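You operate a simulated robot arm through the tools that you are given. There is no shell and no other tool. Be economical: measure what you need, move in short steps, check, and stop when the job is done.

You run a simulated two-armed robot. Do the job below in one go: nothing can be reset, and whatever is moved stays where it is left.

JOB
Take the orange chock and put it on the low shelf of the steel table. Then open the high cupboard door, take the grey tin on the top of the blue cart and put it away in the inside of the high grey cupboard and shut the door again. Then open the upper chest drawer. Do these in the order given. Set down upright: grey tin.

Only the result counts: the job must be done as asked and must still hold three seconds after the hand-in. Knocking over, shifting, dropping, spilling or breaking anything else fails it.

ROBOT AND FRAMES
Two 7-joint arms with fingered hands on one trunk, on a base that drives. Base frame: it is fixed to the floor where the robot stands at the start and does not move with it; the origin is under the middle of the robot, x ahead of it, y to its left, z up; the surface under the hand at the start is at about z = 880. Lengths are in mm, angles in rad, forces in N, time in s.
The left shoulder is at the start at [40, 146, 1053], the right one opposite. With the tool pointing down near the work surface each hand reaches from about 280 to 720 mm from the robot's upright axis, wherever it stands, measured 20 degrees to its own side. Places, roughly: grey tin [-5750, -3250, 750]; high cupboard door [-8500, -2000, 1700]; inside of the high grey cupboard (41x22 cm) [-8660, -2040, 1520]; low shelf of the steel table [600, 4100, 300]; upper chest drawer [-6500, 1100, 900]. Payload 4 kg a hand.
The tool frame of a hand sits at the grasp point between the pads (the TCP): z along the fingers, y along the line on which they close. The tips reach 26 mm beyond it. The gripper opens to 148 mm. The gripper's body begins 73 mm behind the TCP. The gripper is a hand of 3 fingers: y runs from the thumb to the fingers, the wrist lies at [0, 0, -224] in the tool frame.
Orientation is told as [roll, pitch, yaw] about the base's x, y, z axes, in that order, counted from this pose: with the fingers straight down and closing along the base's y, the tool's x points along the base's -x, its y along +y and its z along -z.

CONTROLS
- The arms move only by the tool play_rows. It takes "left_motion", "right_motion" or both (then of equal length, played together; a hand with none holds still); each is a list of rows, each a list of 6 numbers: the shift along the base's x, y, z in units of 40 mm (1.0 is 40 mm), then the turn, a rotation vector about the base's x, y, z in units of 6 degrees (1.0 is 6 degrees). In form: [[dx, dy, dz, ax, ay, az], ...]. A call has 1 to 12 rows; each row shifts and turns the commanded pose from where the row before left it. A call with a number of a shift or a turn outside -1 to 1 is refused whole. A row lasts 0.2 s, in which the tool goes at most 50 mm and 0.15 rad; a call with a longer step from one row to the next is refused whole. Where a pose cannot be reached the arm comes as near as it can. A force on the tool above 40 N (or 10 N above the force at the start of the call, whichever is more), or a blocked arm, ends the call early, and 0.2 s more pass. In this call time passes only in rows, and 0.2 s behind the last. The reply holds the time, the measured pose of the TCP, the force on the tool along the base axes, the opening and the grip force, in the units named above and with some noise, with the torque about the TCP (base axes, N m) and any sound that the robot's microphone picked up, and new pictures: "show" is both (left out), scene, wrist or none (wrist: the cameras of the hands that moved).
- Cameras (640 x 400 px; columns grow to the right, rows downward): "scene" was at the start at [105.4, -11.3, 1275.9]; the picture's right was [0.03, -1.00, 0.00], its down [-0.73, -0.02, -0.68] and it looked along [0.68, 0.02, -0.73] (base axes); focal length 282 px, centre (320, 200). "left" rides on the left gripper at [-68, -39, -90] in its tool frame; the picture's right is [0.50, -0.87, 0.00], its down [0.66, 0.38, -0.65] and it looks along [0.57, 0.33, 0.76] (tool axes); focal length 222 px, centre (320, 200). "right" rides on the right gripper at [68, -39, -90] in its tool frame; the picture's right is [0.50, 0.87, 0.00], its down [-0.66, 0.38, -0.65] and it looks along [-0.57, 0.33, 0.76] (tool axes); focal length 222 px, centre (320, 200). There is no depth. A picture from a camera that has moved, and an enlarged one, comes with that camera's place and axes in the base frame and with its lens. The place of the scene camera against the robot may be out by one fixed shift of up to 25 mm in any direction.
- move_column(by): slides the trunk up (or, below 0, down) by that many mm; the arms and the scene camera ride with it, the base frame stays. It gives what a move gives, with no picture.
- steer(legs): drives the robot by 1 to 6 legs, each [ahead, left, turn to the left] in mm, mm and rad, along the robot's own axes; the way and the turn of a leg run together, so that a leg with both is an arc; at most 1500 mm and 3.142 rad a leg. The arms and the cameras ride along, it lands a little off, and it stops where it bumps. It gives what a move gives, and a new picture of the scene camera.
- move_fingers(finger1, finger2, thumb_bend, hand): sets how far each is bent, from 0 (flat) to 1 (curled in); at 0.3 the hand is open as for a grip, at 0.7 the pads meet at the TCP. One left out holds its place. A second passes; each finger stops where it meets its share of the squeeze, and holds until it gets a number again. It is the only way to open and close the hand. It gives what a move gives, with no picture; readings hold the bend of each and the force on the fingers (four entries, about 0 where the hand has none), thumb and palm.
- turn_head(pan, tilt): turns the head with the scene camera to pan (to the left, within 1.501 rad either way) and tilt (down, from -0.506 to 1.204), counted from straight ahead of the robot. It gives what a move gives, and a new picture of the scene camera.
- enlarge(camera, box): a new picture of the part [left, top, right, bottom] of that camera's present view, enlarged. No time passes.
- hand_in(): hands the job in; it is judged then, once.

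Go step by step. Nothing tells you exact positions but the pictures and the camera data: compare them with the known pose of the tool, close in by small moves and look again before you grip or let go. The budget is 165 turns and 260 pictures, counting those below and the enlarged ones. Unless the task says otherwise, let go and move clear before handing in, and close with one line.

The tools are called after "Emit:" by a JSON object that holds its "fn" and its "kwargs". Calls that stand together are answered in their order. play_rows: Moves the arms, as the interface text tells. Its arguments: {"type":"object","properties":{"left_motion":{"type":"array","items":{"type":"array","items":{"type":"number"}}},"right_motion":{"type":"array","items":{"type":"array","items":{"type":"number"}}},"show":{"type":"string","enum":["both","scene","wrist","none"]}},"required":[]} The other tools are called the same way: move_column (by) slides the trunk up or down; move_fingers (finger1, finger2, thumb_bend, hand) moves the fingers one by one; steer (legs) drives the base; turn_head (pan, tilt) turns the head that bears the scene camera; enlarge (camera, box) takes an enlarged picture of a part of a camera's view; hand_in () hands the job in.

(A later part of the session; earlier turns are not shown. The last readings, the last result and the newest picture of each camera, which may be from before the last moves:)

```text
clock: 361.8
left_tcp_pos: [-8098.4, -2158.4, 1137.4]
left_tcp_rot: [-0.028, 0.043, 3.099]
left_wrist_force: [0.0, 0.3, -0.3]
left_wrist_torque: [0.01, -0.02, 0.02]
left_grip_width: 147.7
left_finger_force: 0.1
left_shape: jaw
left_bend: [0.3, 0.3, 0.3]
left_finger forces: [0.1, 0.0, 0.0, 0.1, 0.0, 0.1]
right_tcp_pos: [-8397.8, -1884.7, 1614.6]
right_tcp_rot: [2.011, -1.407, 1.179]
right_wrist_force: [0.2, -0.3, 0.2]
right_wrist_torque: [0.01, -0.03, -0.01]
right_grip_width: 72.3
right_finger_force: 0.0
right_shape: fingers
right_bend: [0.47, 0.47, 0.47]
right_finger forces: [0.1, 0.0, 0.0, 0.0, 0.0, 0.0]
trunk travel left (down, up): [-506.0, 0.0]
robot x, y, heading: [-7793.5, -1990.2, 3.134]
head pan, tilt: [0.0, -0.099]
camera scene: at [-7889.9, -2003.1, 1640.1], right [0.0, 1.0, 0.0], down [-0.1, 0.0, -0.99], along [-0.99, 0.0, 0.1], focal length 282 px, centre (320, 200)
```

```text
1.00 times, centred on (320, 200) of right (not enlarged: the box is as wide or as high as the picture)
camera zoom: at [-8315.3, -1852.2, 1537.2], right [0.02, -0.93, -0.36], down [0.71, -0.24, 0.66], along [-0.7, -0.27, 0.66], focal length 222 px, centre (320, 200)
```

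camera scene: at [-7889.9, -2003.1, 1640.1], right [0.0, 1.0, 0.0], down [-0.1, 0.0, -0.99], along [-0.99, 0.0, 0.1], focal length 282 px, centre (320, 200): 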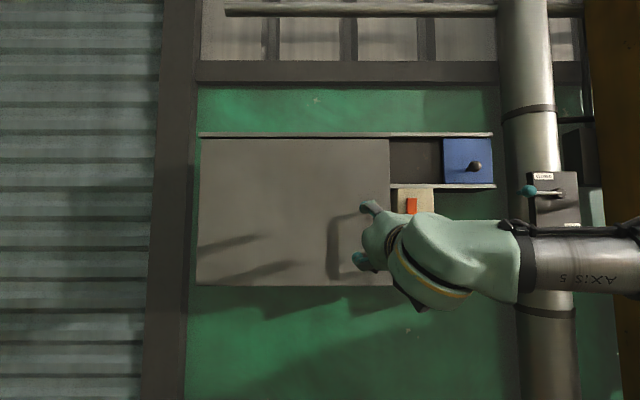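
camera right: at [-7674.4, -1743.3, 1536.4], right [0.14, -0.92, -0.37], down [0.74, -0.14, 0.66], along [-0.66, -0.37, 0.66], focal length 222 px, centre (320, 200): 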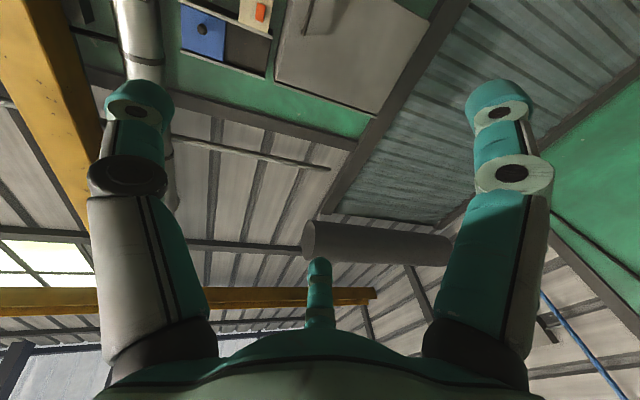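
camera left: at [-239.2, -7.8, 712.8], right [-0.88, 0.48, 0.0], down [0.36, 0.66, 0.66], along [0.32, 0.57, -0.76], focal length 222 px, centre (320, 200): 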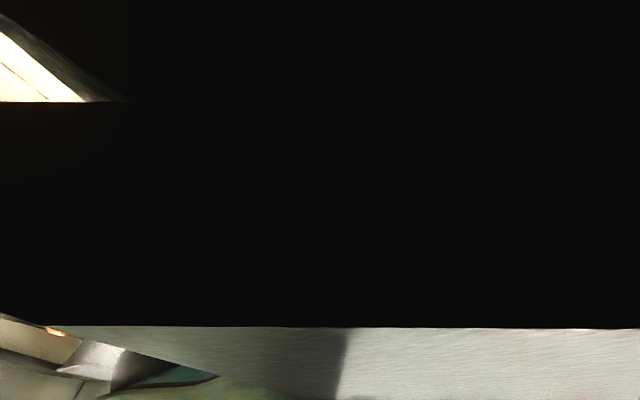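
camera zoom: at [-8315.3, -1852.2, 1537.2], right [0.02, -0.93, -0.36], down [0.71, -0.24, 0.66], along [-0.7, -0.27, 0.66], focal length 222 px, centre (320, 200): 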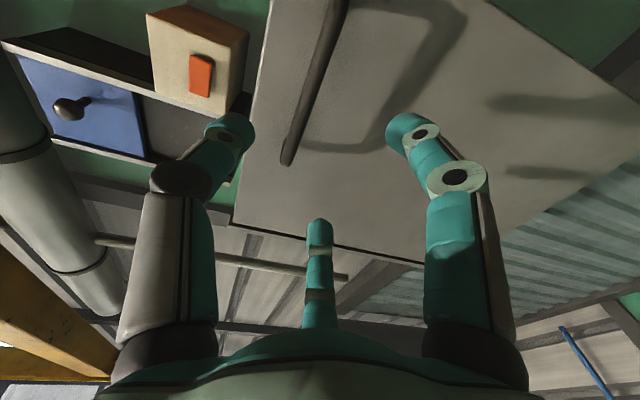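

The bar is right before the jaws, at y≈-1875. I'll move 80 mm in with a slight shift right and look.

Emit:
{"fn": "steer", "kwargs": {"legs": [[75, -9, 0]]}}

Emit:
{"fn": "enlarge", "kwargs": {"camera": "right", "box": [0, 0, 640, 400]}}

```text
clock: 362.8
left_tcp_pos: [-8168.3, -2152.1, 1138.3]
left_tcp_rot: [-0.032, 0.042, 3.099]
left_wrist_force: [0.2, -0.4, -0.6]
left_wrist_torque: [0.04, 0.05, -0.02]
left_grip_width: 147.9
left_finger_force: 0.1
left_shape: jaw
left_bend: [0.3, 0.3, 0.3]
left_finger forces: [0.0, 0.0, 0.0, 0.0, 0.0, 0.0]
right_tcp_pos: [-8466.0, -1876.9, 1619.1]
right_tcp_rot: [2.05, -1.404, 1.145]
right_wrist_force: [1.7, -0.3, -0.1]
right_wrist_torque: [0.02, -0.04, -0.05]
right_grip_width: 72.7
right_finger_force: 0.0
right_shape: fingers
right_bend: [0.47, 0.47, 0.47]
right_finger forces: [0.1, 0.0, 0.1, 0.0, 0.0, 0.1]
trunk travel left (down, up): [-506.0, 0.0]
robot x, y, heading: [-7869.0, -1984.4, 3.136]
head pan, tilt: [0.0, -0.099]
camera scene: at [-7957.8, -1996.7, 1640.6], right [0.0, 1.0, 0.0], down [-0.11, 0.0, -0.99], along [-0.99, 0.0, 0.11], focal length 282 px, centre (320, 200)
```

scene: 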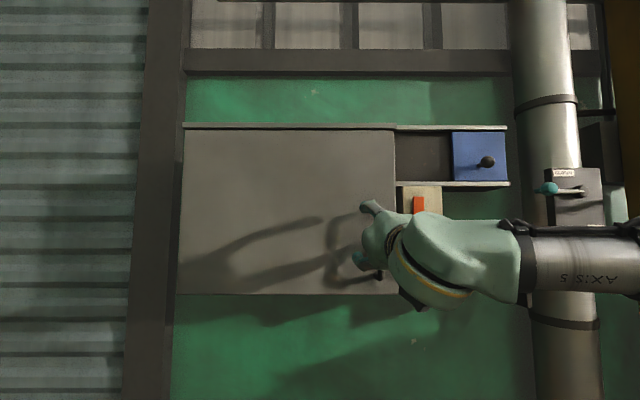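

```text
1.00 times, centred on (320, 200) of right (not enlarged: the box is as wide or as high as the picture)
camera zoom: at [-8383.3, -1845.7, 1540.3], right [0.01, -0.93, -0.37], down [0.72, -0.25, 0.65], along [-0.7, -0.27, 0.66], focal length 222 px, centre (320, 200)
```

zoom: 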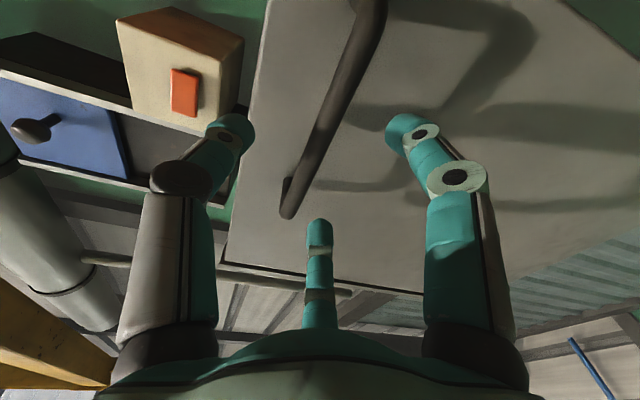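

Nearly there. I'll advance the hand 36 mm more with the arm.

Emit:
{"fn": "play_rows", "kwargs": {"right_motion": [[-0.45, 0.08, 0, 0, 0, 0], [-0.45, 0.08, 0, 0, 0, 0]], "show": "wrist"}}

```text
clock: 363.4
left_tcp_pos: [-8166.5, -2150.5, 1139.9]
left_tcp_rot: [-0.029, 0.04, 3.1]
left_wrist_force: [-0.2, 0.1, 0.3]
left_wrist_torque: [0.01, 0.01, 0.02]
left_grip_width: 147.7
left_finger_force: 0.0
left_shape: jaw
left_bend: [0.3, 0.3, 0.3]
left_finger forces: [0.1, 0.0, 0.1, 0.1, 0.0, 0.0]
right_tcp_pos: [-8498.4, -1870.6, 1620.7]
right_tcp_rot: [2.057, -1.403, 1.138]
right_wrist_force: [37.0, 4.2, -1.8]
right_wrist_torque: [0.16, -1.97, 0.98]
right_grip_width: 77.3
right_finger_force: 18.3
right_shape: fingers
right_bend: [0.42, 0.47, 0.47]
right_finger forces: [35.4, 0.0, 0.0, 0.0, 1.2, 0.1]
trunk travel left (down, up): [-506.0, 0.0]
robot x, y, heading: [-7864.3, -1983.4, 3.138]
head pan, tilt: [0.0, -0.099]
camera right: at [-8416.4, -1839.4, 1541.5], right [0.02, -0.93, -0.37], down [0.72, -0.24, 0.65], along [-0.69, -0.27, 0.67], focal length 222 px, centre (320, 200)
```

right: 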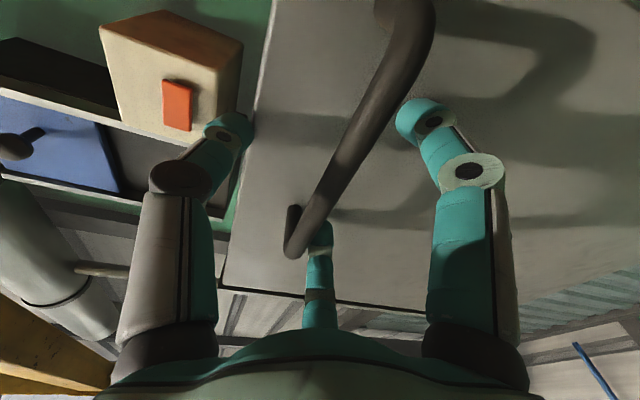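

The lower finger presses on the bar itself: the hand must sit further left. I'll retreat, shift 20 mm left and slightly down, and advance again.

Emit:
{"fn": "play_rows", "kwargs": {"right_motion": [[0.8, 0, 0, 0, 0, 0], [0, -0.5, -0.25, 0, 0, 0], [-0.4, 0, 0, 0, 0, 0]], "show": "wrist"}}

```text
clock: 364.2
left_tcp_pos: [-8174.8, -2151.1, 1137.3]
left_tcp_rot: [-0.03, 0.047, 3.099]
left_wrist_force: [-0.3, 0.2, -0.3]
left_wrist_torque: [0.01, -0.02, 0.03]
left_grip_width: 148.1
left_finger_force: 0.0
left_shape: jaw
left_bend: [0.3, 0.3, 0.3]
left_finger forces: [0.0, 0.0, 0.0, 0.1, 0.0, 0.0]
right_tcp_pos: [-8495.3, -1888.8, 1605.5]
right_tcp_rot: [1.987, -1.407, 1.205]
right_wrist_force: [0.5, -0.3, 0.3]
right_wrist_torque: [0.0, 0.0, -0.03]
right_grip_width: 72.6
right_finger_force: 0.0
right_shape: fingers
right_bend: [0.47, 0.47, 0.47]
right_finger forces: [0.0, 0.0, 0.1, 0.1, 0.0, 0.0]
trunk travel left (down, up): [-506.0, 0.0]
robot x, y, heading: [-7869.1, -1978.7, 3.141]
head pan, tilt: [0.0, -0.099]
camera right: at [-8411.6, -1859.1, 1527.2], right [0.02, -0.93, -0.37], down [0.71, -0.25, 0.66], along [-0.7, -0.27, 0.66], focal length 222 px, centre (320, 200)
```

right: 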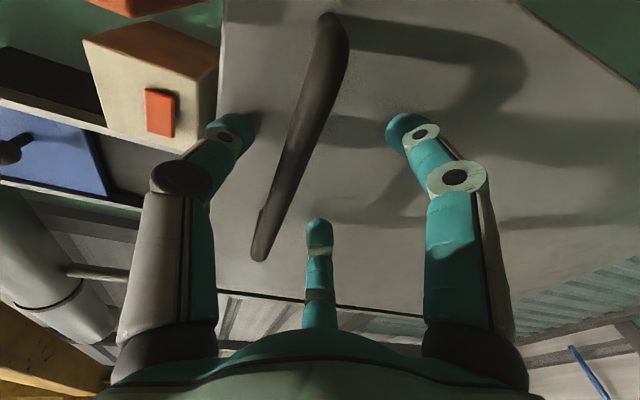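

Now the bar lies between thumb and fingers. Advance 20 mm and close.

Emit:
{"fn": "play_rows", "kwargs": {"right_motion": [[-0.5, 0.05, 0, 0, 0, 0]], "show": "none"}}

Emit:
{"fn": "move_fingers", "kwargs": {"hand": "right", "finger1": 0.72, "finger2": 0.72, "thumb_bend": 0.72}}

Emit:
{"fn": "enlarge", "kwargs": {"camera": "right", "box": [0, 0, 640, 400]}}

```text
clock: 364.6
left_tcp_pos: [-8169.1, -2150.1, 1137.9]
left_tcp_rot: [-0.029, 0.043, 3.1]
left_wrist_force: [0.2, -0.5, 0.5]
left_wrist_torque: [-0.02, 0.03, -0.02]
left_grip_width: 147.9
left_finger_force: 0.0
left_shape: jaw
left_bend: [0.3, 0.3, 0.3]
left_finger forces: [0.1, 0.1, 0.0, 0.0, 0.0, 0.0]
right_tcp_pos: [-8494.3, -1891.9, 1606.9]
right_tcp_rot: [1.988, -1.407, 1.208]
right_wrist_force: [0.7, -0.7, 0.5]
right_wrist_torque: [0.02, -0.01, 0.02]
right_grip_width: 72.1
right_finger_force: 0.1
right_shape: fingers
right_bend: [0.47, 0.47, 0.47]
right_finger forces: [0.0, 0.0, 0.0, 0.1, 0.0, 0.0]
trunk travel left (down, up): [-506.0, 0.0]
robot x, y, heading: [-7867.0, -1983.0, 3.141]
head pan, tilt: [0.0, -0.099]
stopped in row 1 (right hand): the force on the tool passed its limit at 42 N (the readings are from after the stop); the commanded pose is now the measured one
```

```text
clock: 365.6
left_tcp_pos: [-8174.7, -2148.4, 1138.4]
left_tcp_rot: [-0.028, 0.047, 3.1]
left_wrist_force: [0.1, 0.7, 0.1]
left_wrist_torque: [0.01, -0.03, -0.01]
left_grip_width: 147.8
left_finger_force: 0.1
left_shape: jaw
left_bend: [0.3, 0.3, 0.3]
left_finger forces: [0.1, 0.1, 0.0, 0.0, 0.0, 0.1]
right_tcp_pos: [-8500.4, -1888.6, 1603.6]
right_tcp_rot: [1.957, -1.405, 1.239]
right_wrist_force: [0.7, 10.0, 1.3]
right_wrist_torque: [0.05, -0.02, 0.08]
right_grip_width: 0.0
right_finger_force: 6.0
right_shape: fingers
right_bend: [0.71, 0.71, 0.68]
right_finger forces: [0.0, 0.1, 0.0, 0.0, 12.1, 0.0]
trunk travel left (down, up): [-506.0, 0.0]
robot x, y, heading: [-7868.4, -1982.7, 3.134]
head pan, tilt: [0.0, -0.099]
```

```text
1.00 times, centred on (320, 200) of right (not enlarged: the box is as wide or as high as the picture)
camera zoom: at [-8416.3, -1856.4, 1526.3], right [0.02, -0.93, -0.36], down [0.71, -0.24, 0.66], along [-0.71, -0.27, 0.66], focal length 222 px, centre (320, 200)
```

zoom: 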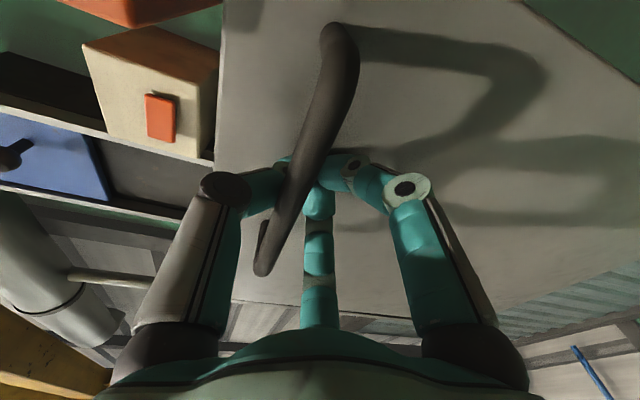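

The fingertips have closed behind the bar, so it is hooked. I'll pull back gently with the arm and look.

Emit:
{"fn": "play_rows", "kwargs": {"right_motion": [[0.5, 0, 0, 0, 0, 0], [0.5, 0, 0, 0, 0, 0], [0.5, -0.05, 0, 0, 0, 0], [0.5, -0.05, 0, 0, 0, 0]], "show": "both"}}

```text
clock: 366.6
left_tcp_pos: [-8174.5, -2150.5, 1137.5]
left_tcp_rot: [-0.03, 0.045, 3.099]
left_wrist_force: [-0.1, -0.2, -0.4]
left_wrist_torque: [0.01, -0.01, -0.02]
left_grip_width: 147.9
left_finger_force: 0.0
left_shape: jaw
left_bend: [0.3, 0.3, 0.3]
left_finger forces: [0.0, 0.0, 0.0, 0.0, 0.1, 0.0]
right_tcp_pos: [-8418.6, -1895.0, 1604.2]
right_tcp_rot: [1.964, -1.408, 1.231]
right_wrist_force: [0.1, 0.3, 0.5]
right_wrist_torque: [-0.03, -0.05, 0.01]
right_grip_width: 0.1
right_finger_force: 0.1
right_shape: fingers
right_bend: [0.71, 0.71, 0.71]
right_finger forces: [0.0, 0.0, 0.0, 0.0, 0.1, 0.1]
trunk travel left (down, up): [-506.0, 0.0]
robot x, y, heading: [-7864.7, -1981.7, 3.134]
head pan, tilt: [0.0, -0.099]
camera scene: at [-7966.6, -1994.5, 1639.9], right [0.01, 1.0, 0.0], down [-0.1, 0.0, -0.99], along [-0.99, 0.01, 0.1], focal length 282 px, centre (320, 200)
camera right: at [-8335.6, -1864.1, 1526.3], right [0.02, -0.93, -0.36], down [0.71, -0.24, 0.66], along [-0.7, -0.27, 0.65], focal length 222 px, centre (320, 200)
```

scene: 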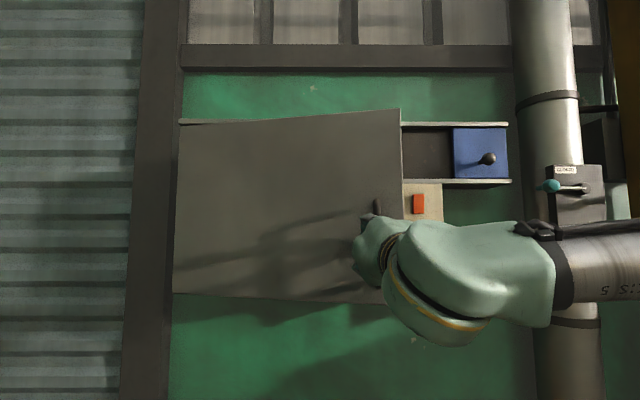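
right: 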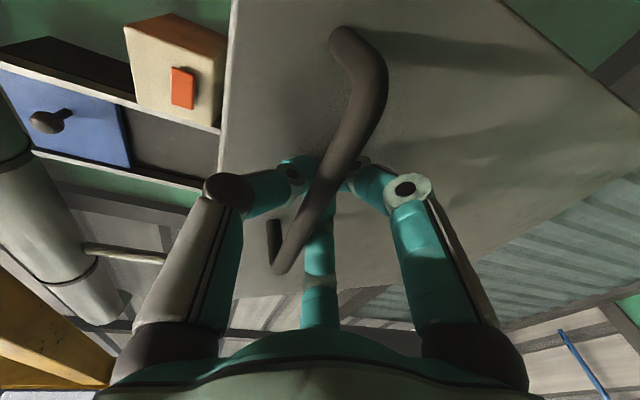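

The door is swinging open. I'll follow its arc with the arm.

Emit:
{"fn": "play_rows", "kwargs": {"right_motion": [[0.7, -0.3, 0, 0, 0, -0.4], [0.7, -0.33, 0, 0, 0, -0.4], [0.7, -0.37, 0, 0, 0, -0.4], [0.65, -0.42, 0, 0, 0, -0.4], [0.62, -0.52, 0, 0, 0, -0.4], [0.6, -0.6, 0, 0, 0, -0.4], [0.55, -0.63, 0, 0, 0, -0.4], [0.5, -0.66, 0, 0, 0, -0.4]], "show": "both"}}

```text
clock: 368.4
left_tcp_pos: [-8173.7, -2152.4, 1136.9]
left_tcp_rot: [-0.031, 0.045, 3.099]
left_wrist_force: [0.3, 0.7, 1.7]
left_wrist_torque: [0.07, 0.02, 0.01]
left_grip_width: 147.9
left_finger_force: 0.0
left_shape: jaw
left_bend: [0.3, 0.3, 0.3]
left_finger forces: [0.0, 0.0, 0.0, 0.1, 0.1, 0.0]
right_tcp_pos: [-8218.4, -2053.5, 1602.5]
right_tcp_rot: [1.974, -1.411, 0.888]
right_wrist_force: [-0.7, 0.1, -0.1]
right_wrist_torque: [0.0, -0.03, -0.08]
right_grip_width: 0.0
right_finger_force: 0.0
right_shape: fingers
right_bend: [0.71, 0.71, 0.71]
right_finger forces: [0.0, 0.4, 0.0, 0.0, 0.0, 0.1]
trunk travel left (down, up): [-506.0, 0.0]
robot x, y, heading: [-7865.9, -1982.7, 3.137]
head pan, tilt: [0.0, -0.099]
camera scene: at [-7966.2, -1997.8, 1640.0], right [0.01, 1.0, 0.0], down [-0.1, 0.0, -0.99], along [-0.99, 0.01, 0.1], focal length 282 px, centre (320, 200)
camera right: at [-8128.6, -2050.8, 1525.4], right [-0.28, -0.89, -0.37], down [0.59, -0.46, 0.66], along [-0.76, -0.03, 0.65], focal length 222 px, centre (320, 200)
```

scene: 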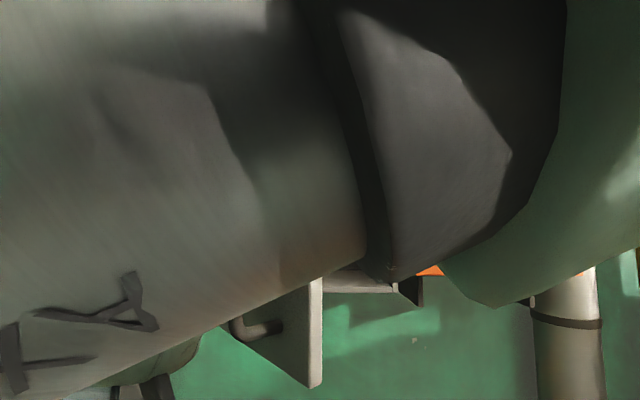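
right: 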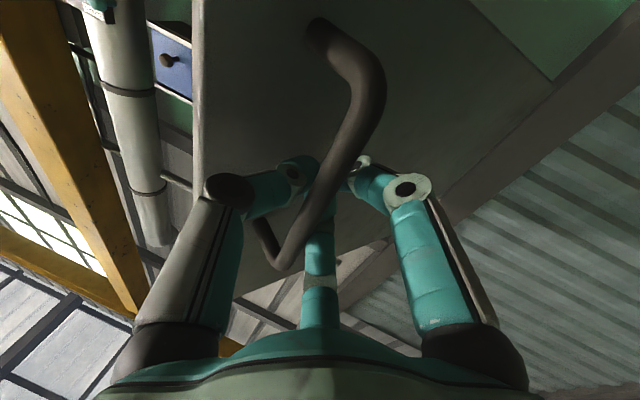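

About 50° open. I'll carry on along the arc a bit, turning the hand with it.

Emit:
{"fn": "play_rows", "kwargs": {"right_motion": [[0.4, -0.72, 0, 0, 0, -0.8], [0.32, -0.78, 0, 0, 0, -0.8], [0.25, -0.8, 0, 0, 0, -0.8], [0.15, -0.82, 0, 0, 0, -0.8]], "show": "both"}}

```text
clock: 369.1
left_tcp_pos: [-8176.1, -2150.4, 1135.8]
left_tcp_rot: [-0.032, 0.049, 3.1]
left_wrist_force: [0.3, 0.0, -0.6]
left_wrist_torque: [0.03, -0.01, 0.03]
left_grip_width: 147.8
left_finger_force: 0.0
left_shape: jaw
left_bend: [0.3, 0.3, 0.3]
left_finger forces: [0.0, 0.0, 0.1, 0.0, 0.0, 0.0]
right_tcp_pos: [-8211.5, -2051.1, 1641.7]
right_tcp_rot: [1.386, -1.307, 1.216]
right_wrist_force: [-5.1, -3.4, -0.2]
right_wrist_torque: [0.1, -0.09, 0.04]
right_grip_width: 0.0
right_finger_force: 2.3
right_shape: fingers
right_bend: [0.71, 0.71, 0.71]
right_finger forces: [0.0, 5.9, 0.1, 0.1, 0.0, 0.0]
right hand out of reach, approached as far as the arm can: row 3
trunk travel left (down, up): [-506.0, 0.0]
robot x, y, heading: [-7862.2, -1979.5, 3.137]
head pan, tilt: [0.0, -0.099]
stopped in row 3 (right hand): the arm was blocked; the commanded pose is now the measured one
camera scene: at [-7966.4, -1997.7, 1649.0], right [-0.01, 1.0, 0.0], down [-0.21, 0.0, -0.98], along [-0.98, -0.01, 0.21], focal length 282 px, centre (320, 200)
camera right: at [-8121.5, -2082.0, 1572.3], right [-0.48, -0.84, -0.26], down [0.43, -0.48, 0.76], along [-0.76, 0.25, 0.59], focal length 222 px, centre (320, 200)
```

scene: 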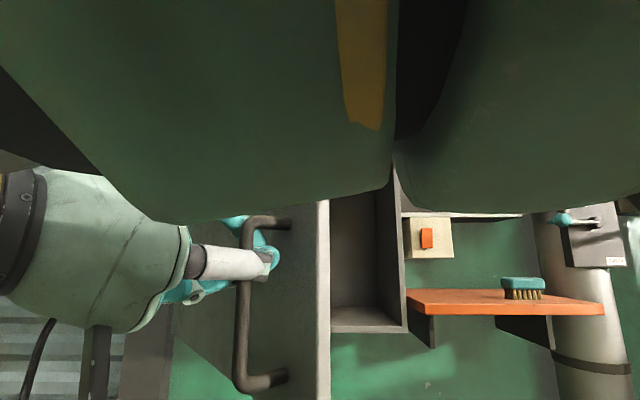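
right: 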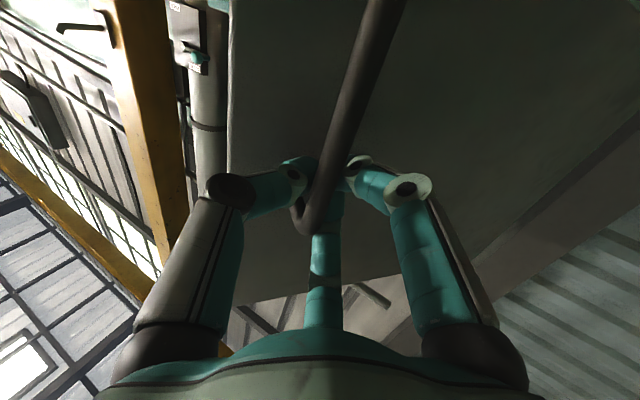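

The arm is at its limit with the door about 65° open. I'll open the fingers and back off with the base.

Emit:
{"fn": "move_fingers", "kwargs": {"hand": "right", "finger1": 0.3, "finger2": 0.3, "thumb_bend": 0.3}}

Emit:
{"fn": "steer", "kwargs": {"legs": [[-150, 0, 0]]}}

Emit:
{"fn": "play_rows", "kwargs": {"right_motion": [[0, 0.9, 0, 0, 0, 0.8], [0, 0.9, 0, 0, 0, 0.8], [0, 0.9, 0, 0, 0, 0.8], [0, 0.9, 0, 0, 0, 0.8], [0, 0.9, 0, 0, 0, 0.8], [0, 0.9, 0, 0, 0, 0]], "show": "both"}}

```text
clock: 370.1
left_tcp_pos: [-8175.4, -2150.5, 1136.6]
left_tcp_rot: [-0.03, 0.047, 3.099]
left_wrist_force: [1.0, 0.4, 0.5]
left_wrist_torque: [0.03, -0.01, -0.01]
left_grip_width: 147.6
left_finger_force: 0.1
left_shape: jaw
left_bend: [0.3, 0.3, 0.3]
left_finger forces: [0.0, 0.0, 0.1, 0.0, 0.0, 0.1]
right_tcp_pos: [-8208.1, -2049.8, 1644.1]
right_tcp_rot: [1.383, -1.302, 1.219]
right_wrist_force: [-0.6, -0.3, -0.6]
right_wrist_torque: [-0.01, -0.05, -0.01]
right_grip_width: 126.5
right_finger_force: 0.1
right_shape: fingers
right_bend: [0.3, 0.3, 0.3]
right_finger forces: [0.0, 0.0, 0.0, 0.0, 0.1, 0.0]
trunk travel left (down, up): [-506.0, 0.0]
robot x, y, heading: [-7862.6, -1983.9, 3.134]
head pan, tilt: [0.0, -0.099]
```

```text
clock: 371.5
left_tcp_pos: [-8026.5, -2150.8, 1135.9]
left_tcp_rot: [-0.029, 0.047, 3.1]
left_wrist_force: [0.0, -0.6, -0.5]
left_wrist_torque: [-0.02, -0.01, -0.01]
left_grip_width: 147.7
left_finger_force: 0.0
left_shape: jaw
left_bend: [0.3, 0.3, 0.3]
left_finger forces: [0.1, 0.1, 0.0, 0.0, 0.0, 0.0]
right_tcp_pos: [-8062.1, -2050.9, 1640.8]
right_tcp_rot: [1.371, -1.305, 1.233]
right_wrist_force: [-0.5, -0.1, -0.1]
right_wrist_torque: [0.03, 0.01, 0.01]
right_grip_width: 126.2
right_finger_force: 0.0
right_shape: fingers
right_bend: [0.3, 0.3, 0.3]
right_finger forces: [0.1, 0.1, 0.1, 0.1, 0.0, 0.0]
trunk travel left (down, up): [-506.0, 0.0]
robot x, y, heading: [-7717.6, -1979.9, 3.14]
head pan, tilt: [0.0, -0.099]
camera scene: at [-7817.1, -1995.6, 1647.8], right [0.01, 1.0, 0.0], down [-0.19, 0.0, -0.98], along [-0.98, 0.01, 0.19], focal length 282 px, centre (320, 200)
```

scene: 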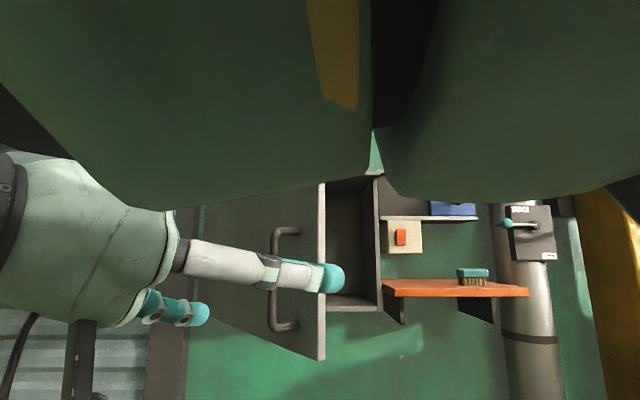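

```text
clock: 372.9
left_tcp_pos: [-8024.2, -2150.7, 1137.1]
left_tcp_rot: [-0.03, 0.047, 3.1]
left_wrist_force: [0.2, -0.3, -0.9]
left_wrist_torque: [-0.01, 0.01, -0.01]
left_grip_width: 147.8
left_finger_force: 0.0
left_shape: jaw
left_bend: [0.3, 0.3, 0.3]
left_finger forces: [0.0, 0.0, 0.1, 0.0, 0.0, 0.0]
right_tcp_pos: [-8057.0, -1833.5, 1642.4]
right_tcp_rot: [1.394, -1.306, 1.631]
right_wrist_force: [-0.4, 0.0, -0.7]
right_wrist_torque: [0.06, 0.01, 0.03]
right_grip_width: 127.0
right_finger_force: 0.1
right_shape: fingers
right_bend: [0.3, 0.3, 0.3]
right_finger forces: [0.0, 0.0, 0.1, 0.1, 0.1, 0.0]
trunk travel left (down, up): [-506.0, 0.0]
robot x, y, heading: [-7714.4, -1981.4, 3.135]
head pan, tilt: [0.0, -0.099]
camera scene: at [-7817.6, -1993.4, 1639.7], right [0.02, 1.0, 0.0], down [-0.1, 0.0, -1.0], along [-1.0, 0.02, 0.1], focal length 282 px, centre (320, 200)
camera right: at [-7963.1, -1824.1, 1571.7], right [-0.09, -0.96, -0.26], down [0.59, -0.26, 0.76], along [-0.8, -0.08, 0.6], focal length 222 px, centre (320, 200)
```

scene: 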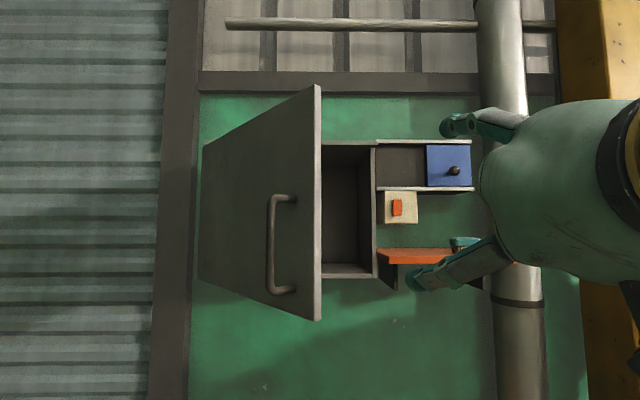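
right: 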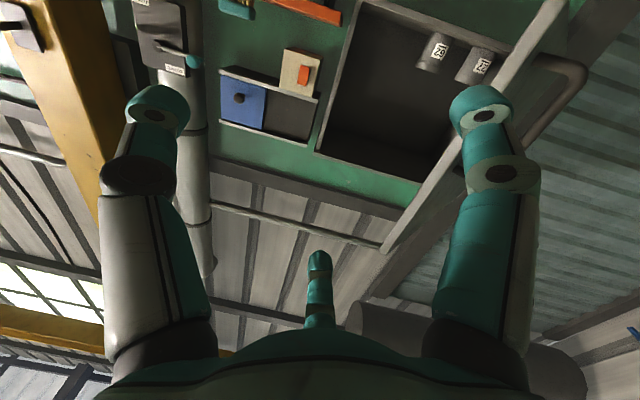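

The door stands at about 50°, two tins are inside at the left rear, with room at the right. I'll close the right fist, reach in beside the door's edge, and push it wider by driving left.

Emit:
{"fn": "move_fingers", "kwargs": {"hand": "right", "finger1": 0.7, "finger2": 0.7, "thumb_bend": 0.7}}

Emit:
{"fn": "play_rows", "kwargs": {"right_motion": [[-0.95, 0, 0, 0, 0, 0], [-0.95, 0, 0, 0, 0, 0], [-0.95, 0, 0, 0, 0, 0], [-0.95, 0, 0, 0, 0, 0]], "show": "none"}}

Emit:
{"fn": "steer", "kwargs": {"legs": [[110, 0, 0], [0, 300, 0]]}}

```text
clock: 373.9
left_tcp_pos: [-8023.3, -2152.4, 1136.7]
left_tcp_rot: [-0.029, 0.047, 3.099]
left_wrist_force: [0.4, 1.0, -0.3]
left_wrist_torque: [-0.02, -0.01, 0.01]
left_grip_width: 147.9
left_finger_force: 0.0
left_shape: jaw
left_bend: [0.3, 0.3, 0.3]
left_finger forces: [0.1, 0.1, 0.0, 0.0, 0.0, 0.0]
right_tcp_pos: [-8057.8, -1834.4, 1642.3]
right_tcp_rot: [1.382, -1.304, 1.641]
right_wrist_force: [0.3, -0.3, 0.0]
right_wrist_torque: [-0.03, 0.01, -0.02]
right_grip_width: 0.5
right_finger_force: 0.1
right_shape: fingers
right_bend: [0.69, 0.69, 0.7]
right_finger forces: [0.1, 0.0, 0.0, 0.0, 0.1, 0.0]
trunk travel left (down, up): [-506.0, 0.0]
robot x, y, heading: [-7716.0, -1982.7, 3.136]
head pan, tilt: [0.0, -0.099]
```

```text
clock: 374.9
left_tcp_pos: [-8025.8, -2151.8, 1137.2]
left_tcp_rot: [-0.029, 0.048, 3.099]
left_wrist_force: [0.1, -0.7, -0.2]
left_wrist_torque: [0.02, 0.0, -0.03]
left_grip_width: 147.9
left_finger_force: 0.1
left_shape: jaw
left_bend: [0.3, 0.3, 0.3]
left_finger forces: [0.0, 0.1, 0.0, 0.0, 0.0, 0.0]
right_tcp_pos: [-8213.9, -1831.8, 1642.3]
right_tcp_rot: [1.38, -1.305, 1.643]
right_wrist_force: [0.1, -0.5, 0.0]
right_wrist_torque: [-0.02, 0.0, -0.03]
right_grip_width: 0.2
right_finger_force: 0.1
right_shape: fingers
right_bend: [0.69, 0.69, 0.7]
right_finger forces: [0.1, 0.1, 0.1, 0.0, 0.0, 0.1]
trunk travel left (down, up): [-506.0, 0.0]
robot x, y, heading: [-7713.4, -1978.6, 3.137]
head pan, tilt: [0.0, -0.099]
```

```text
clock: 377.1
left_tcp_pos: [-8142.3, -2281.3, 1135.9]
left_tcp_rot: [-0.023, 0.053, 3.099]
left_wrist_force: [-0.5, 0.8, -0.1]
left_wrist_torque: [-0.04, -0.05, 0.01]
left_grip_width: 148.0
left_finger_force: 0.1
left_shape: jaw
left_bend: [0.3, 0.3, 0.3]
left_finger forces: [0.0, 0.0, 0.1, 0.1, 0.0, 0.1]
right_tcp_pos: [-8331.3, -1958.7, 1638.7]
right_tcp_rot: [1.353, -1.296, 1.664]
right_wrist_force: [1.9, 4.6, -2.3]
right_wrist_torque: [0.09, 0.33, 0.76]
right_grip_width: 0.1
right_finger_force: 0.0
right_shape: fingers
right_bend: [0.69, 0.69, 0.7]
right_finger forces: [0.0, 0.1, 0.0, 0.0, 0.0, 0.0]
trunk travel left (down, up): [-506.0, 0.0]
robot x, y, heading: [-7823.0, -2123.0, 3.139]
head pan, tilt: [0.0, -0.099]
stopped in leg 2: the force on the tool passed its limit at 54 N (the readings are from after the stop); the commanded pose is now the measured one
camera scene: at [-7936.7, -2122.5, 1639.2], right [0.01, 1.0, -0.01], down [-0.09, -0.01, -1.0], along [-1.0, 0.01, 0.09], focal length 282 px, centre (320, 200)
```

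scene: 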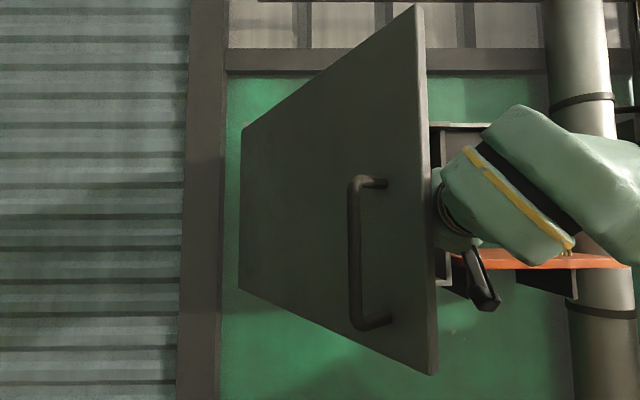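

The hand met the door's edge with a bump. I'll push slowly with the arm instead.

Emit:
{"fn": "play_rows", "kwargs": {"right_motion": [[0, -0.3, 0, 0, 0, 0], [0, -0.3, 0, 0, 0, 0], [0, -0.4, 0, 0, 0, 0], [0, -0.4, 0, 0, 0, 0], [0, -0.4, 0, 0, 0, 0]], "show": "scene"}}

```text
clock: 378.3
left_tcp_pos: [-8137.1, -2287.9, 1136.9]
left_tcp_rot: [-0.031, 0.047, 3.098]
left_wrist_force: [0.7, 0.9, 0.2]
left_wrist_torque: [0.01, -0.02, 0.02]
left_grip_width: 148.2
left_finger_force: 0.1
left_shape: jaw
left_bend: [0.3, 0.3, 0.3]
left_finger forces: [0.0, 0.0, 0.0, 0.0, 0.0, 0.0]
right_tcp_pos: [-8324.4, -2040.1, 1643.6]
right_tcp_rot: [1.37, -1.302, 1.648]
right_wrist_force: [-0.4, 0.4, 0.0]
right_wrist_torque: [0.02, -0.01, 0.0]
right_grip_width: 0.1
right_finger_force: 0.2
right_shape: fingers
right_bend: [0.69, 0.69, 0.7]
right_finger forces: [0.1, 0.0, 0.0, 0.0, 0.0, 0.0]
trunk travel left (down, up): [-506.0, 0.0]
robot x, y, heading: [-7828.1, -2119.9, 3.135]
head pan, tilt: [0.0, -0.099]
camera scene: at [-7929.5, -2133.1, 1639.8], right [0.01, 1.0, 0.0], down [-0.1, 0.0, -1.0], along [-1.0, 0.01, 0.1], focal length 282 px, centre (320, 200)
```

scene: 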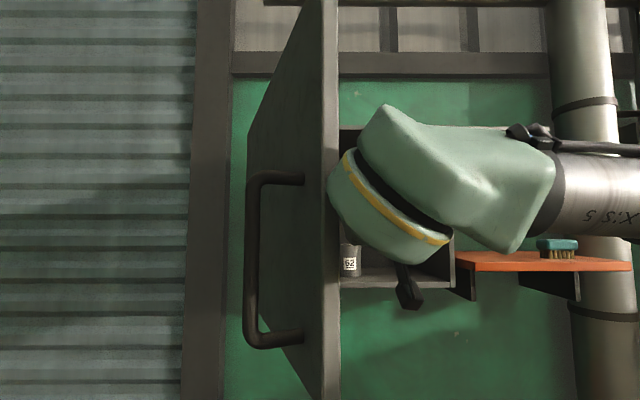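

The door yields. I'll keep pushing: arm first, then small base steps.

Emit:
{"fn": "play_rows", "kwargs": {"right_motion": [[0, -0.4, 0, 0, 0, 0], [0, -0.4, 0, 0, 0, 0]], "show": "none"}}

Emit:
{"fn": "steer", "kwargs": {"legs": [[0, 60, 0], [0, 60, 0], [0, 60, 0]]}}

```text
clock: 378.9
left_tcp_pos: [-8130.9, -2288.4, 1137.7]
left_tcp_rot: [-0.032, 0.043, 3.098]
left_wrist_force: [0.1, 0.5, -0.3]
left_wrist_torque: [0.02, 0.01, 0.0]
left_grip_width: 147.7
left_finger_force: 0.1
left_shape: jaw
left_bend: [0.3, 0.3, 0.3]
left_finger forces: [0.0, 0.0, 0.0, 0.1, 0.1, 0.0]
right_tcp_pos: [-8315.0, -2075.1, 1645.2]
right_tcp_rot: [1.396, -1.306, 1.626]
right_wrist_force: [0.2, -0.3, 0.2]
right_wrist_torque: [-0.01, 0.0, 0.0]
right_grip_width: 0.0
right_finger_force: 0.1
right_shape: fingers
right_bend: [0.69, 0.69, 0.7]
right_finger forces: [0.0, 0.0, 0.1, 0.1, 0.0, 0.1]
trunk travel left (down, up): [-506.0, 0.0]
robot x, y, heading: [-7826.7, -2121.9, 3.135]
head pan, tilt: [0.0, -0.099]
```

```text
clock: 379.8
left_tcp_pos: [-8137.4, -2311.4, 1138.3]
left_tcp_rot: [-0.02, 0.046, 3.096]
left_wrist_force: [1.3, -0.2, -0.4]
left_wrist_torque: [-0.07, 0.03, 0.04]
left_grip_width: 147.8
left_finger_force: 0.2
left_shape: jaw
left_bend: [0.3, 0.3, 0.3]
left_finger forces: [0.0, 0.1, 0.0, 0.0, 0.0, 0.0]
right_tcp_pos: [-8324.2, -2093.5, 1643.0]
right_tcp_rot: [1.383, -1.293, 1.639]
right_wrist_force: [-0.1, 0.8, 0.3]
right_wrist_torque: [0.02, 0.05, 0.09]
right_grip_width: 0.1
right_finger_force: 0.0
right_shape: fingers
right_bend: [0.69, 0.69, 0.7]
right_finger forces: [0.0, 0.1, 0.0, 0.0, 0.0, 0.0]
trunk travel left (down, up): [-506.0, 0.0]
robot x, y, heading: [-7826.6, -2153.7, 3.132]
head pan, tilt: [0.0, -0.099]
stopped in leg 1: the robot was blocked; the commanded pose is now the measured one
camera scene: at [-7928.4, -2153.2, 1639.8], right [0.01, 1.0, -0.01], down [-0.1, -0.01, -0.99], along [-0.99, 0.01, 0.1], focal length 282 px, centre (320, 200)
```

scene: 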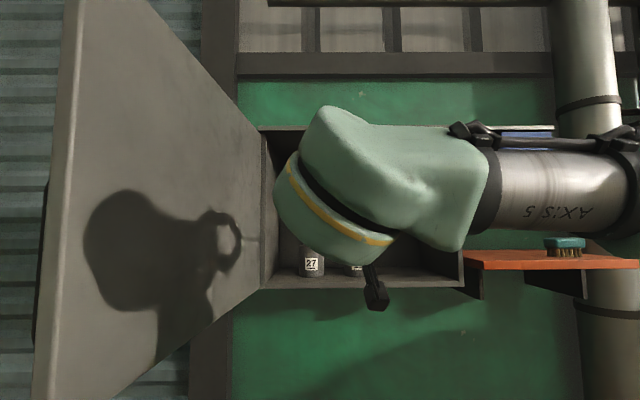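

The door swung wide open, past 100°. I'll back straight away and look.

Emit:
{"fn": "steer", "kwargs": {"legs": [[-400, 0, 0]]}}

```text
clock: 382.3
left_tcp_pos: [-7731.2, -2324.9, 1136.0]
left_tcp_rot: [-0.03, 0.049, 3.098]
left_wrist_force: [-0.4, 0.1, 0.8]
left_wrist_torque: [-0.01, -0.01, 0.0]
left_grip_width: 147.9
left_finger_force: 0.0
left_shape: jaw
left_bend: [0.3, 0.3, 0.3]
left_finger forces: [0.2, 0.0, 0.0, 0.0, 0.0, 0.1]
right_tcp_pos: [-7917.8, -2112.4, 1641.9]
right_tcp_rot: [1.368, -1.303, 1.653]
right_wrist_force: [-1.2, -0.7, -0.5]
right_wrist_torque: [-0.01, -0.04, 0.01]
right_grip_width: 0.0
right_finger_force: 0.1
right_shape: fingers
right_bend: [0.69, 0.69, 0.7]
right_finger forces: [0.0, 0.0, 0.0, 0.0, 0.1, 0.0]
trunk travel left (down, up): [-506.0, 0.0]
robot x, y, heading: [-7418.0, -2157.5, 3.133]
head pan, tilt: [0.0, -0.099]
camera scene: at [-7524.2, -2171.0, 1639.6], right [0.01, 1.0, 0.0], down [-0.1, 0.0, -1.0], along [-1.0, 0.01, 0.1], focal length 282 px, centre (320, 200)
```

scene: 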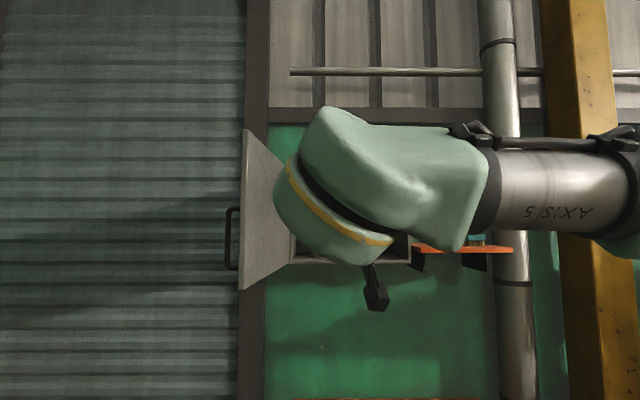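

The door stays open. Now the tin: I'll turn south and strafe east to the front of the blue cart.

Emit:
{"fn": "steer", "kwargs": {"legs": [[-300, 0, 0], [0, 0, 1.57], [0, 1250, 0]]}}

Emit:
{"fn": "play_rows", "kwargs": {"right_motion": [[-0.5, 0, -1, 0, 0, 0], [-0.5, 0, -1, 0, 0, 0], [-0.5, 0, -1, 0, 0, 0], [-0.5, 0, -1, 0, 0, 0], [-0.5, 0, -1, 0, 0, 0], [-0.5, 0, -1, 0, 0, 0], [0, 0, -1, 0, 0, 0], [0, 0, -1, 0, 0, 0], [0, 0, -1, 0, 0, 0], [0, 0, -1, 0, 0, 0]], "show": "none"}}

Emit:
{"fn": "turn_head", "kwargs": {"pan": 0.0, "tilt": 0.45}}

```text
clock: 394.0
left_tcp_pos: [-5727.6, -2499.4, 1137.6]
left_tcp_rot: [-0.03, 0.048, -1.635]
left_wrist_force: [-0.3, 0.7, -0.3]
left_wrist_torque: [0.0, -0.01, -0.03]
left_grip_width: 147.9
left_finger_force: 0.1
left_shape: jaw
left_bend: [0.3, 0.3, 0.3]
left_finger forces: [0.0, 0.1, 0.0, 0.0, 0.0, 0.0]
right_tcp_pos: [-5943.9, -2681.7, 1642.6]
right_tcp_rot: [1.376, -1.304, -3.087]
right_wrist_force: [-0.4, 0.1, -0.8]
right_wrist_torque: [0.0, 0.0, 0.01]
right_grip_width: 0.0
right_finger_force: 0.0
right_shape: fingers
right_bend: [0.69, 0.69, 0.7]
right_finger forces: [0.0, 0.1, 0.0, 0.1, 0.0, 0.0]
trunk travel left (down, up): [-506.0, 0.0]
robot x, y, heading: [-5884.5, -2185.3, -1.599]
head pan, tilt: [0.0, -0.099]
camera scene: at [-5885.6, -2307.3, 1639.9], right [-1.0, 0.03, 0.0], down [0.0, -0.1, -1.0], along [-0.03, -0.99, 0.1], focal length 282 px, centre (320, 200)
```

scene: 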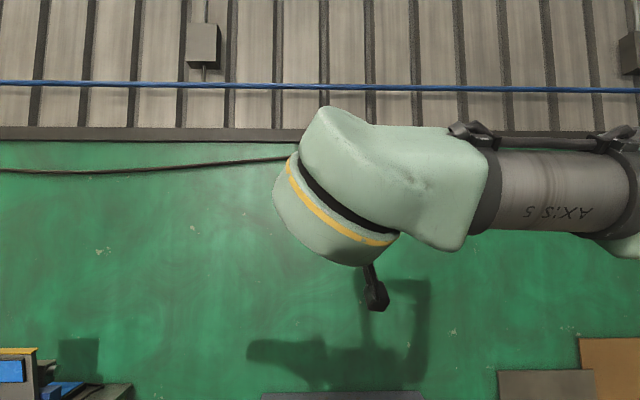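

```text
clock: 396.2
left_tcp_pos: [-5725.8, -2501.4, 1136.3]
left_tcp_rot: [-0.028, 0.045, -1.634]
left_wrist_force: [-0.2, 0.1, -0.3]
left_wrist_torque: [0.02, 0.01, -0.02]
left_grip_width: 147.8
left_finger_force: 0.1
left_shape: jaw
left_bend: [0.3, 0.3, 0.3]
left_finger forces: [0.0, 0.0, 0.0, 0.1, 0.1, 0.0]
right_tcp_pos: [-6109.4, -2624.4, 1518.5]
right_tcp_rot: [1.364, -1.305, -3.071]
right_wrist_force: [0.0, 0.3, -0.4]
right_wrist_torque: [-0.01, -0.02, -0.02]
right_grip_width: 0.4
right_finger_force: 0.0
right_shape: fingers
right_bend: [0.69, 0.69, 0.7]
right_finger forces: [0.1, 0.1, 0.0, 0.0, 0.0, 0.1]
right hand out of reach, approached as far as the arm can: row 3, 4, 5, 6, 7, 8, 9, 10
trunk travel left (down, up): [-506.0, 0.0]
robot x, y, heading: [-5883.7, -2185.3, -1.602]
head pan, tilt: [0.0, -0.099]
```

```text
clock: 397.2
left_tcp_pos: [-5725.5, -2499.5, 1136.8]
left_tcp_rot: [-0.029, 0.047, -1.637]
left_wrist_force: [-0.2, 0.2, 0.4]
left_wrist_torque: [-0.04, 0.01, 0.01]
left_grip_width: 148.0
left_finger_force: 0.0
left_shape: jaw
left_bend: [0.3, 0.3, 0.3]
left_finger forces: [0.1, 0.1, 0.0, 0.1, 0.1, 0.1]
right_tcp_pos: [-6108.1, -2625.7, 1519.0]
right_tcp_rot: [1.358, -1.305, -3.069]
right_wrist_force: [0.3, 0.2, 0.1]
right_wrist_torque: [-0.03, 0.02, 0.02]
right_grip_width: 0.4
right_finger_force: 0.0
right_shape: fingers
right_bend: [0.69, 0.69, 0.7]
right_finger forces: [0.1, 0.0, 0.1, 0.1, 0.0, 0.0]
trunk travel left (down, up): [-506.0, 0.0]
robot x, y, heading: [-5888.2, -2184.6, -1.597]
head pan, tilt: [0.0, 0.45]
camera scene: at [-5884.7, -2312.1, 1589.5], right [-1.0, 0.03, 0.0], down [0.01, 0.43, -0.9], along [-0.02, -0.9, -0.43], focal length 282 px, centre (320, 200)
```

scene: 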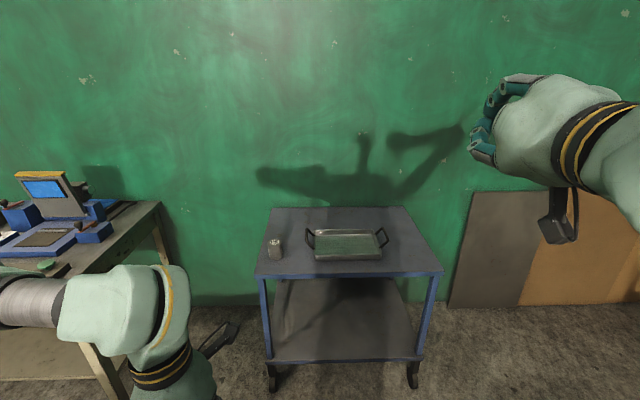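

The tin stands at the cart's left end, a tray beside it. I'll lower the trunk and bring the right hand down, tilted forward about 50°.

Emit:
{"fn": "move_column", "kwargs": {"by": -283}}

Emit:
{"fn": "play_rows", "kwargs": {"right_motion": [[0.2, -0.25, -0.9, 1, 0, 0], [0.2, -0.25, -0.9, 1, 0, 0], [0.2, -0.25, -0.9, 1, 0, 0], [0.2, -0.25, -0.9, 1, 0, 0], [0.2, -0.25, -0.9, 1, 0, 0], [0.2, -0.25, -0.9, 1, 0, 0], [0.2, -0.25, -0.9, 0.7, 0, 0]], "show": "none"}}

Emit:
{"fn": "move_fingers", "kwargs": {"hand": "right", "finger1": 0.35, "finger2": 0.35, "thumb_bend": 0.35}}

Emit:
{"fn": "enlarge", "kwargs": {"camera": "right", "box": [0, 0, 640, 400]}}

Emit:
{"fn": "turn_head", "kwargs": {"pan": 0.0, "tilt": 0.5}}

```text
clock: 400.0
left_tcp_pos: [-5725.3, -2498.9, 856.1]
left_tcp_rot: [-0.029, 0.047, -1.634]
left_wrist_force: [-0.6, -0.6, 0.0]
left_wrist_torque: [-0.04, 0.0, -0.04]
left_grip_width: 147.9
left_finger_force: 0.1
left_shape: jaw
left_bend: [0.3, 0.3, 0.3]
left_finger forces: [0.0, 0.0, 0.0, 0.0, 0.1, 0.1]
right_tcp_pos: [-6107.8, -2625.2, 1237.1]
right_tcp_rot: [1.36, -1.303, -3.069]
right_wrist_force: [0.2, -0.5, 0.6]
right_wrist_torque: [-0.03, -0.01, -0.01]
right_grip_width: 0.0
right_finger_force: 0.2
right_shape: fingers
right_bend: [0.69, 0.69, 0.7]
right_finger forces: [0.0, 0.0, 0.0, 0.0, 0.0, 0.0]
trunk travel left (down, up): [-223.0, 283.0]
robot x, y, heading: [-5888.5, -2186.2, -1.596]
head pan, tilt: [0.0, 0.45]
```

```text
clock: 401.6
left_tcp_pos: [-5726.4, -2501.1, 855.6]
left_tcp_rot: [-0.03, 0.047, -1.633]
left_wrist_force: [0.2, 0.5, -0.3]
left_wrist_torque: [0.0, -0.01, 0.0]
left_grip_width: 147.7
left_finger_force: 0.1
left_shape: jaw
left_bend: [0.3, 0.3, 0.3]
left_finger forces: [0.1, 0.1, 0.0, 0.1, 0.0, 0.0]
right_tcp_pos: [-6052.6, -2694.6, 984.4]
right_tcp_rot: [0.152, -0.808, -1.961]
right_wrist_force: [1.0, -0.4, -0.8]
right_wrist_torque: [0.02, -0.02, -0.01]
right_grip_width: 0.2
right_finger_force: 0.0
right_shape: fingers
right_bend: [0.69, 0.69, 0.7]
right_finger forces: [0.1, 0.0, 0.0, 0.0, 0.0, 0.1]
trunk travel left (down, up): [-223.0, 283.0]
robot x, y, heading: [-5889.2, -2191.1, -1.596]
head pan, tilt: [0.0, 0.45]
```

```text
clock: 402.6
left_tcp_pos: [-5726.3, -2499.4, 854.5]
left_tcp_rot: [-0.03, 0.048, -1.637]
left_wrist_force: [0.6, 0.0, -0.2]
left_wrist_torque: [0.0, 0.0, 0.03]
left_grip_width: 147.7
left_finger_force: 0.0
left_shape: jaw
left_bend: [0.3, 0.3, 0.3]
left_finger forces: [0.1, 0.0, 0.1, 0.0, 0.0, 0.0]
right_tcp_pos: [-6052.4, -2694.0, 985.4]
right_tcp_rot: [0.153, -0.809, -1.963]
right_wrist_force: [0.3, 0.0, 0.4]
right_wrist_torque: [0.01, 0.0, 0.01]
right_grip_width: 111.0
right_finger_force: 0.0
right_shape: fingers
right_bend: [0.35, 0.35, 0.35]
right_finger forces: [0.0, 0.0, 0.0, 0.0, 0.0, 0.1]
trunk travel left (down, up): [-223.0, 283.0]
robot x, y, heading: [-5885.9, -2185.2, -1.597]
head pan, tilt: [0.0, 0.45]
```

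```text
1.00 times, centred on (320, 200) of right (not enlarged: the box is as wide or as high as the picture)
camera zoom: at [-6060.6, -2576.7, 994.3], right [0.96, 0.08, -0.27], down [0.28, -0.05, 0.96], along [0.06, -1.0, -0.07], focal length 222 px, centre (320, 200)
```

zoom: 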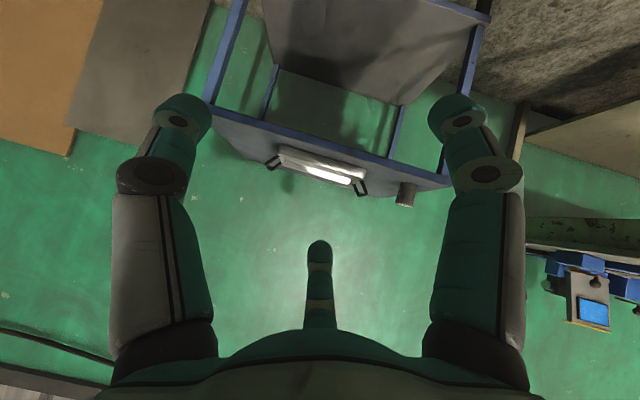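

```text
clock: 403.2
left_tcp_pos: [-5725.9, -2498.0, 853.7]
left_tcp_rot: [-0.03, 0.047, -1.636]
left_wrist_force: [0.7, 0.3, 0.4]
left_wrist_torque: [0.02, 0.01, -0.01]
left_grip_width: 148.0
left_finger_force: 0.0
left_shape: jaw
left_bend: [0.3, 0.3, 0.3]
left_finger forces: [0.0, 0.1, 0.0, 0.1, 0.0, 0.0]
right_tcp_pos: [-6052.7, -2694.2, 985.6]
right_tcp_rot: [0.154, -0.81, -1.962]
right_wrist_force: [0.2, -0.2, -0.2]
right_wrist_torque: [0.01, -0.02, -0.02]
right_grip_width: 110.4
right_finger_force: 0.1
right_shape: fingers
right_bend: [0.35, 0.35, 0.35]
right_finger forces: [0.0, 0.1, 0.0, 0.0, 0.0, 0.0]
trunk travel left (down, up): [-223.0, 283.0]
robot x, y, heading: [-5887.3, -2189.8, -1.598]
head pan, tilt: [0.0, 0.499]
camera scene: at [-5884.7, -2311.1, 1303.1], right [-1.0, 0.03, 0.0], down [0.01, 0.48, -0.88], along [-0.02, -0.88, -0.48], focal length 282 px, centre (320, 200)
```

scene: 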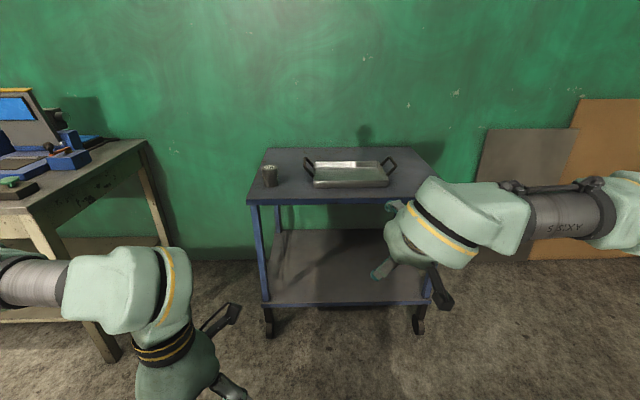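

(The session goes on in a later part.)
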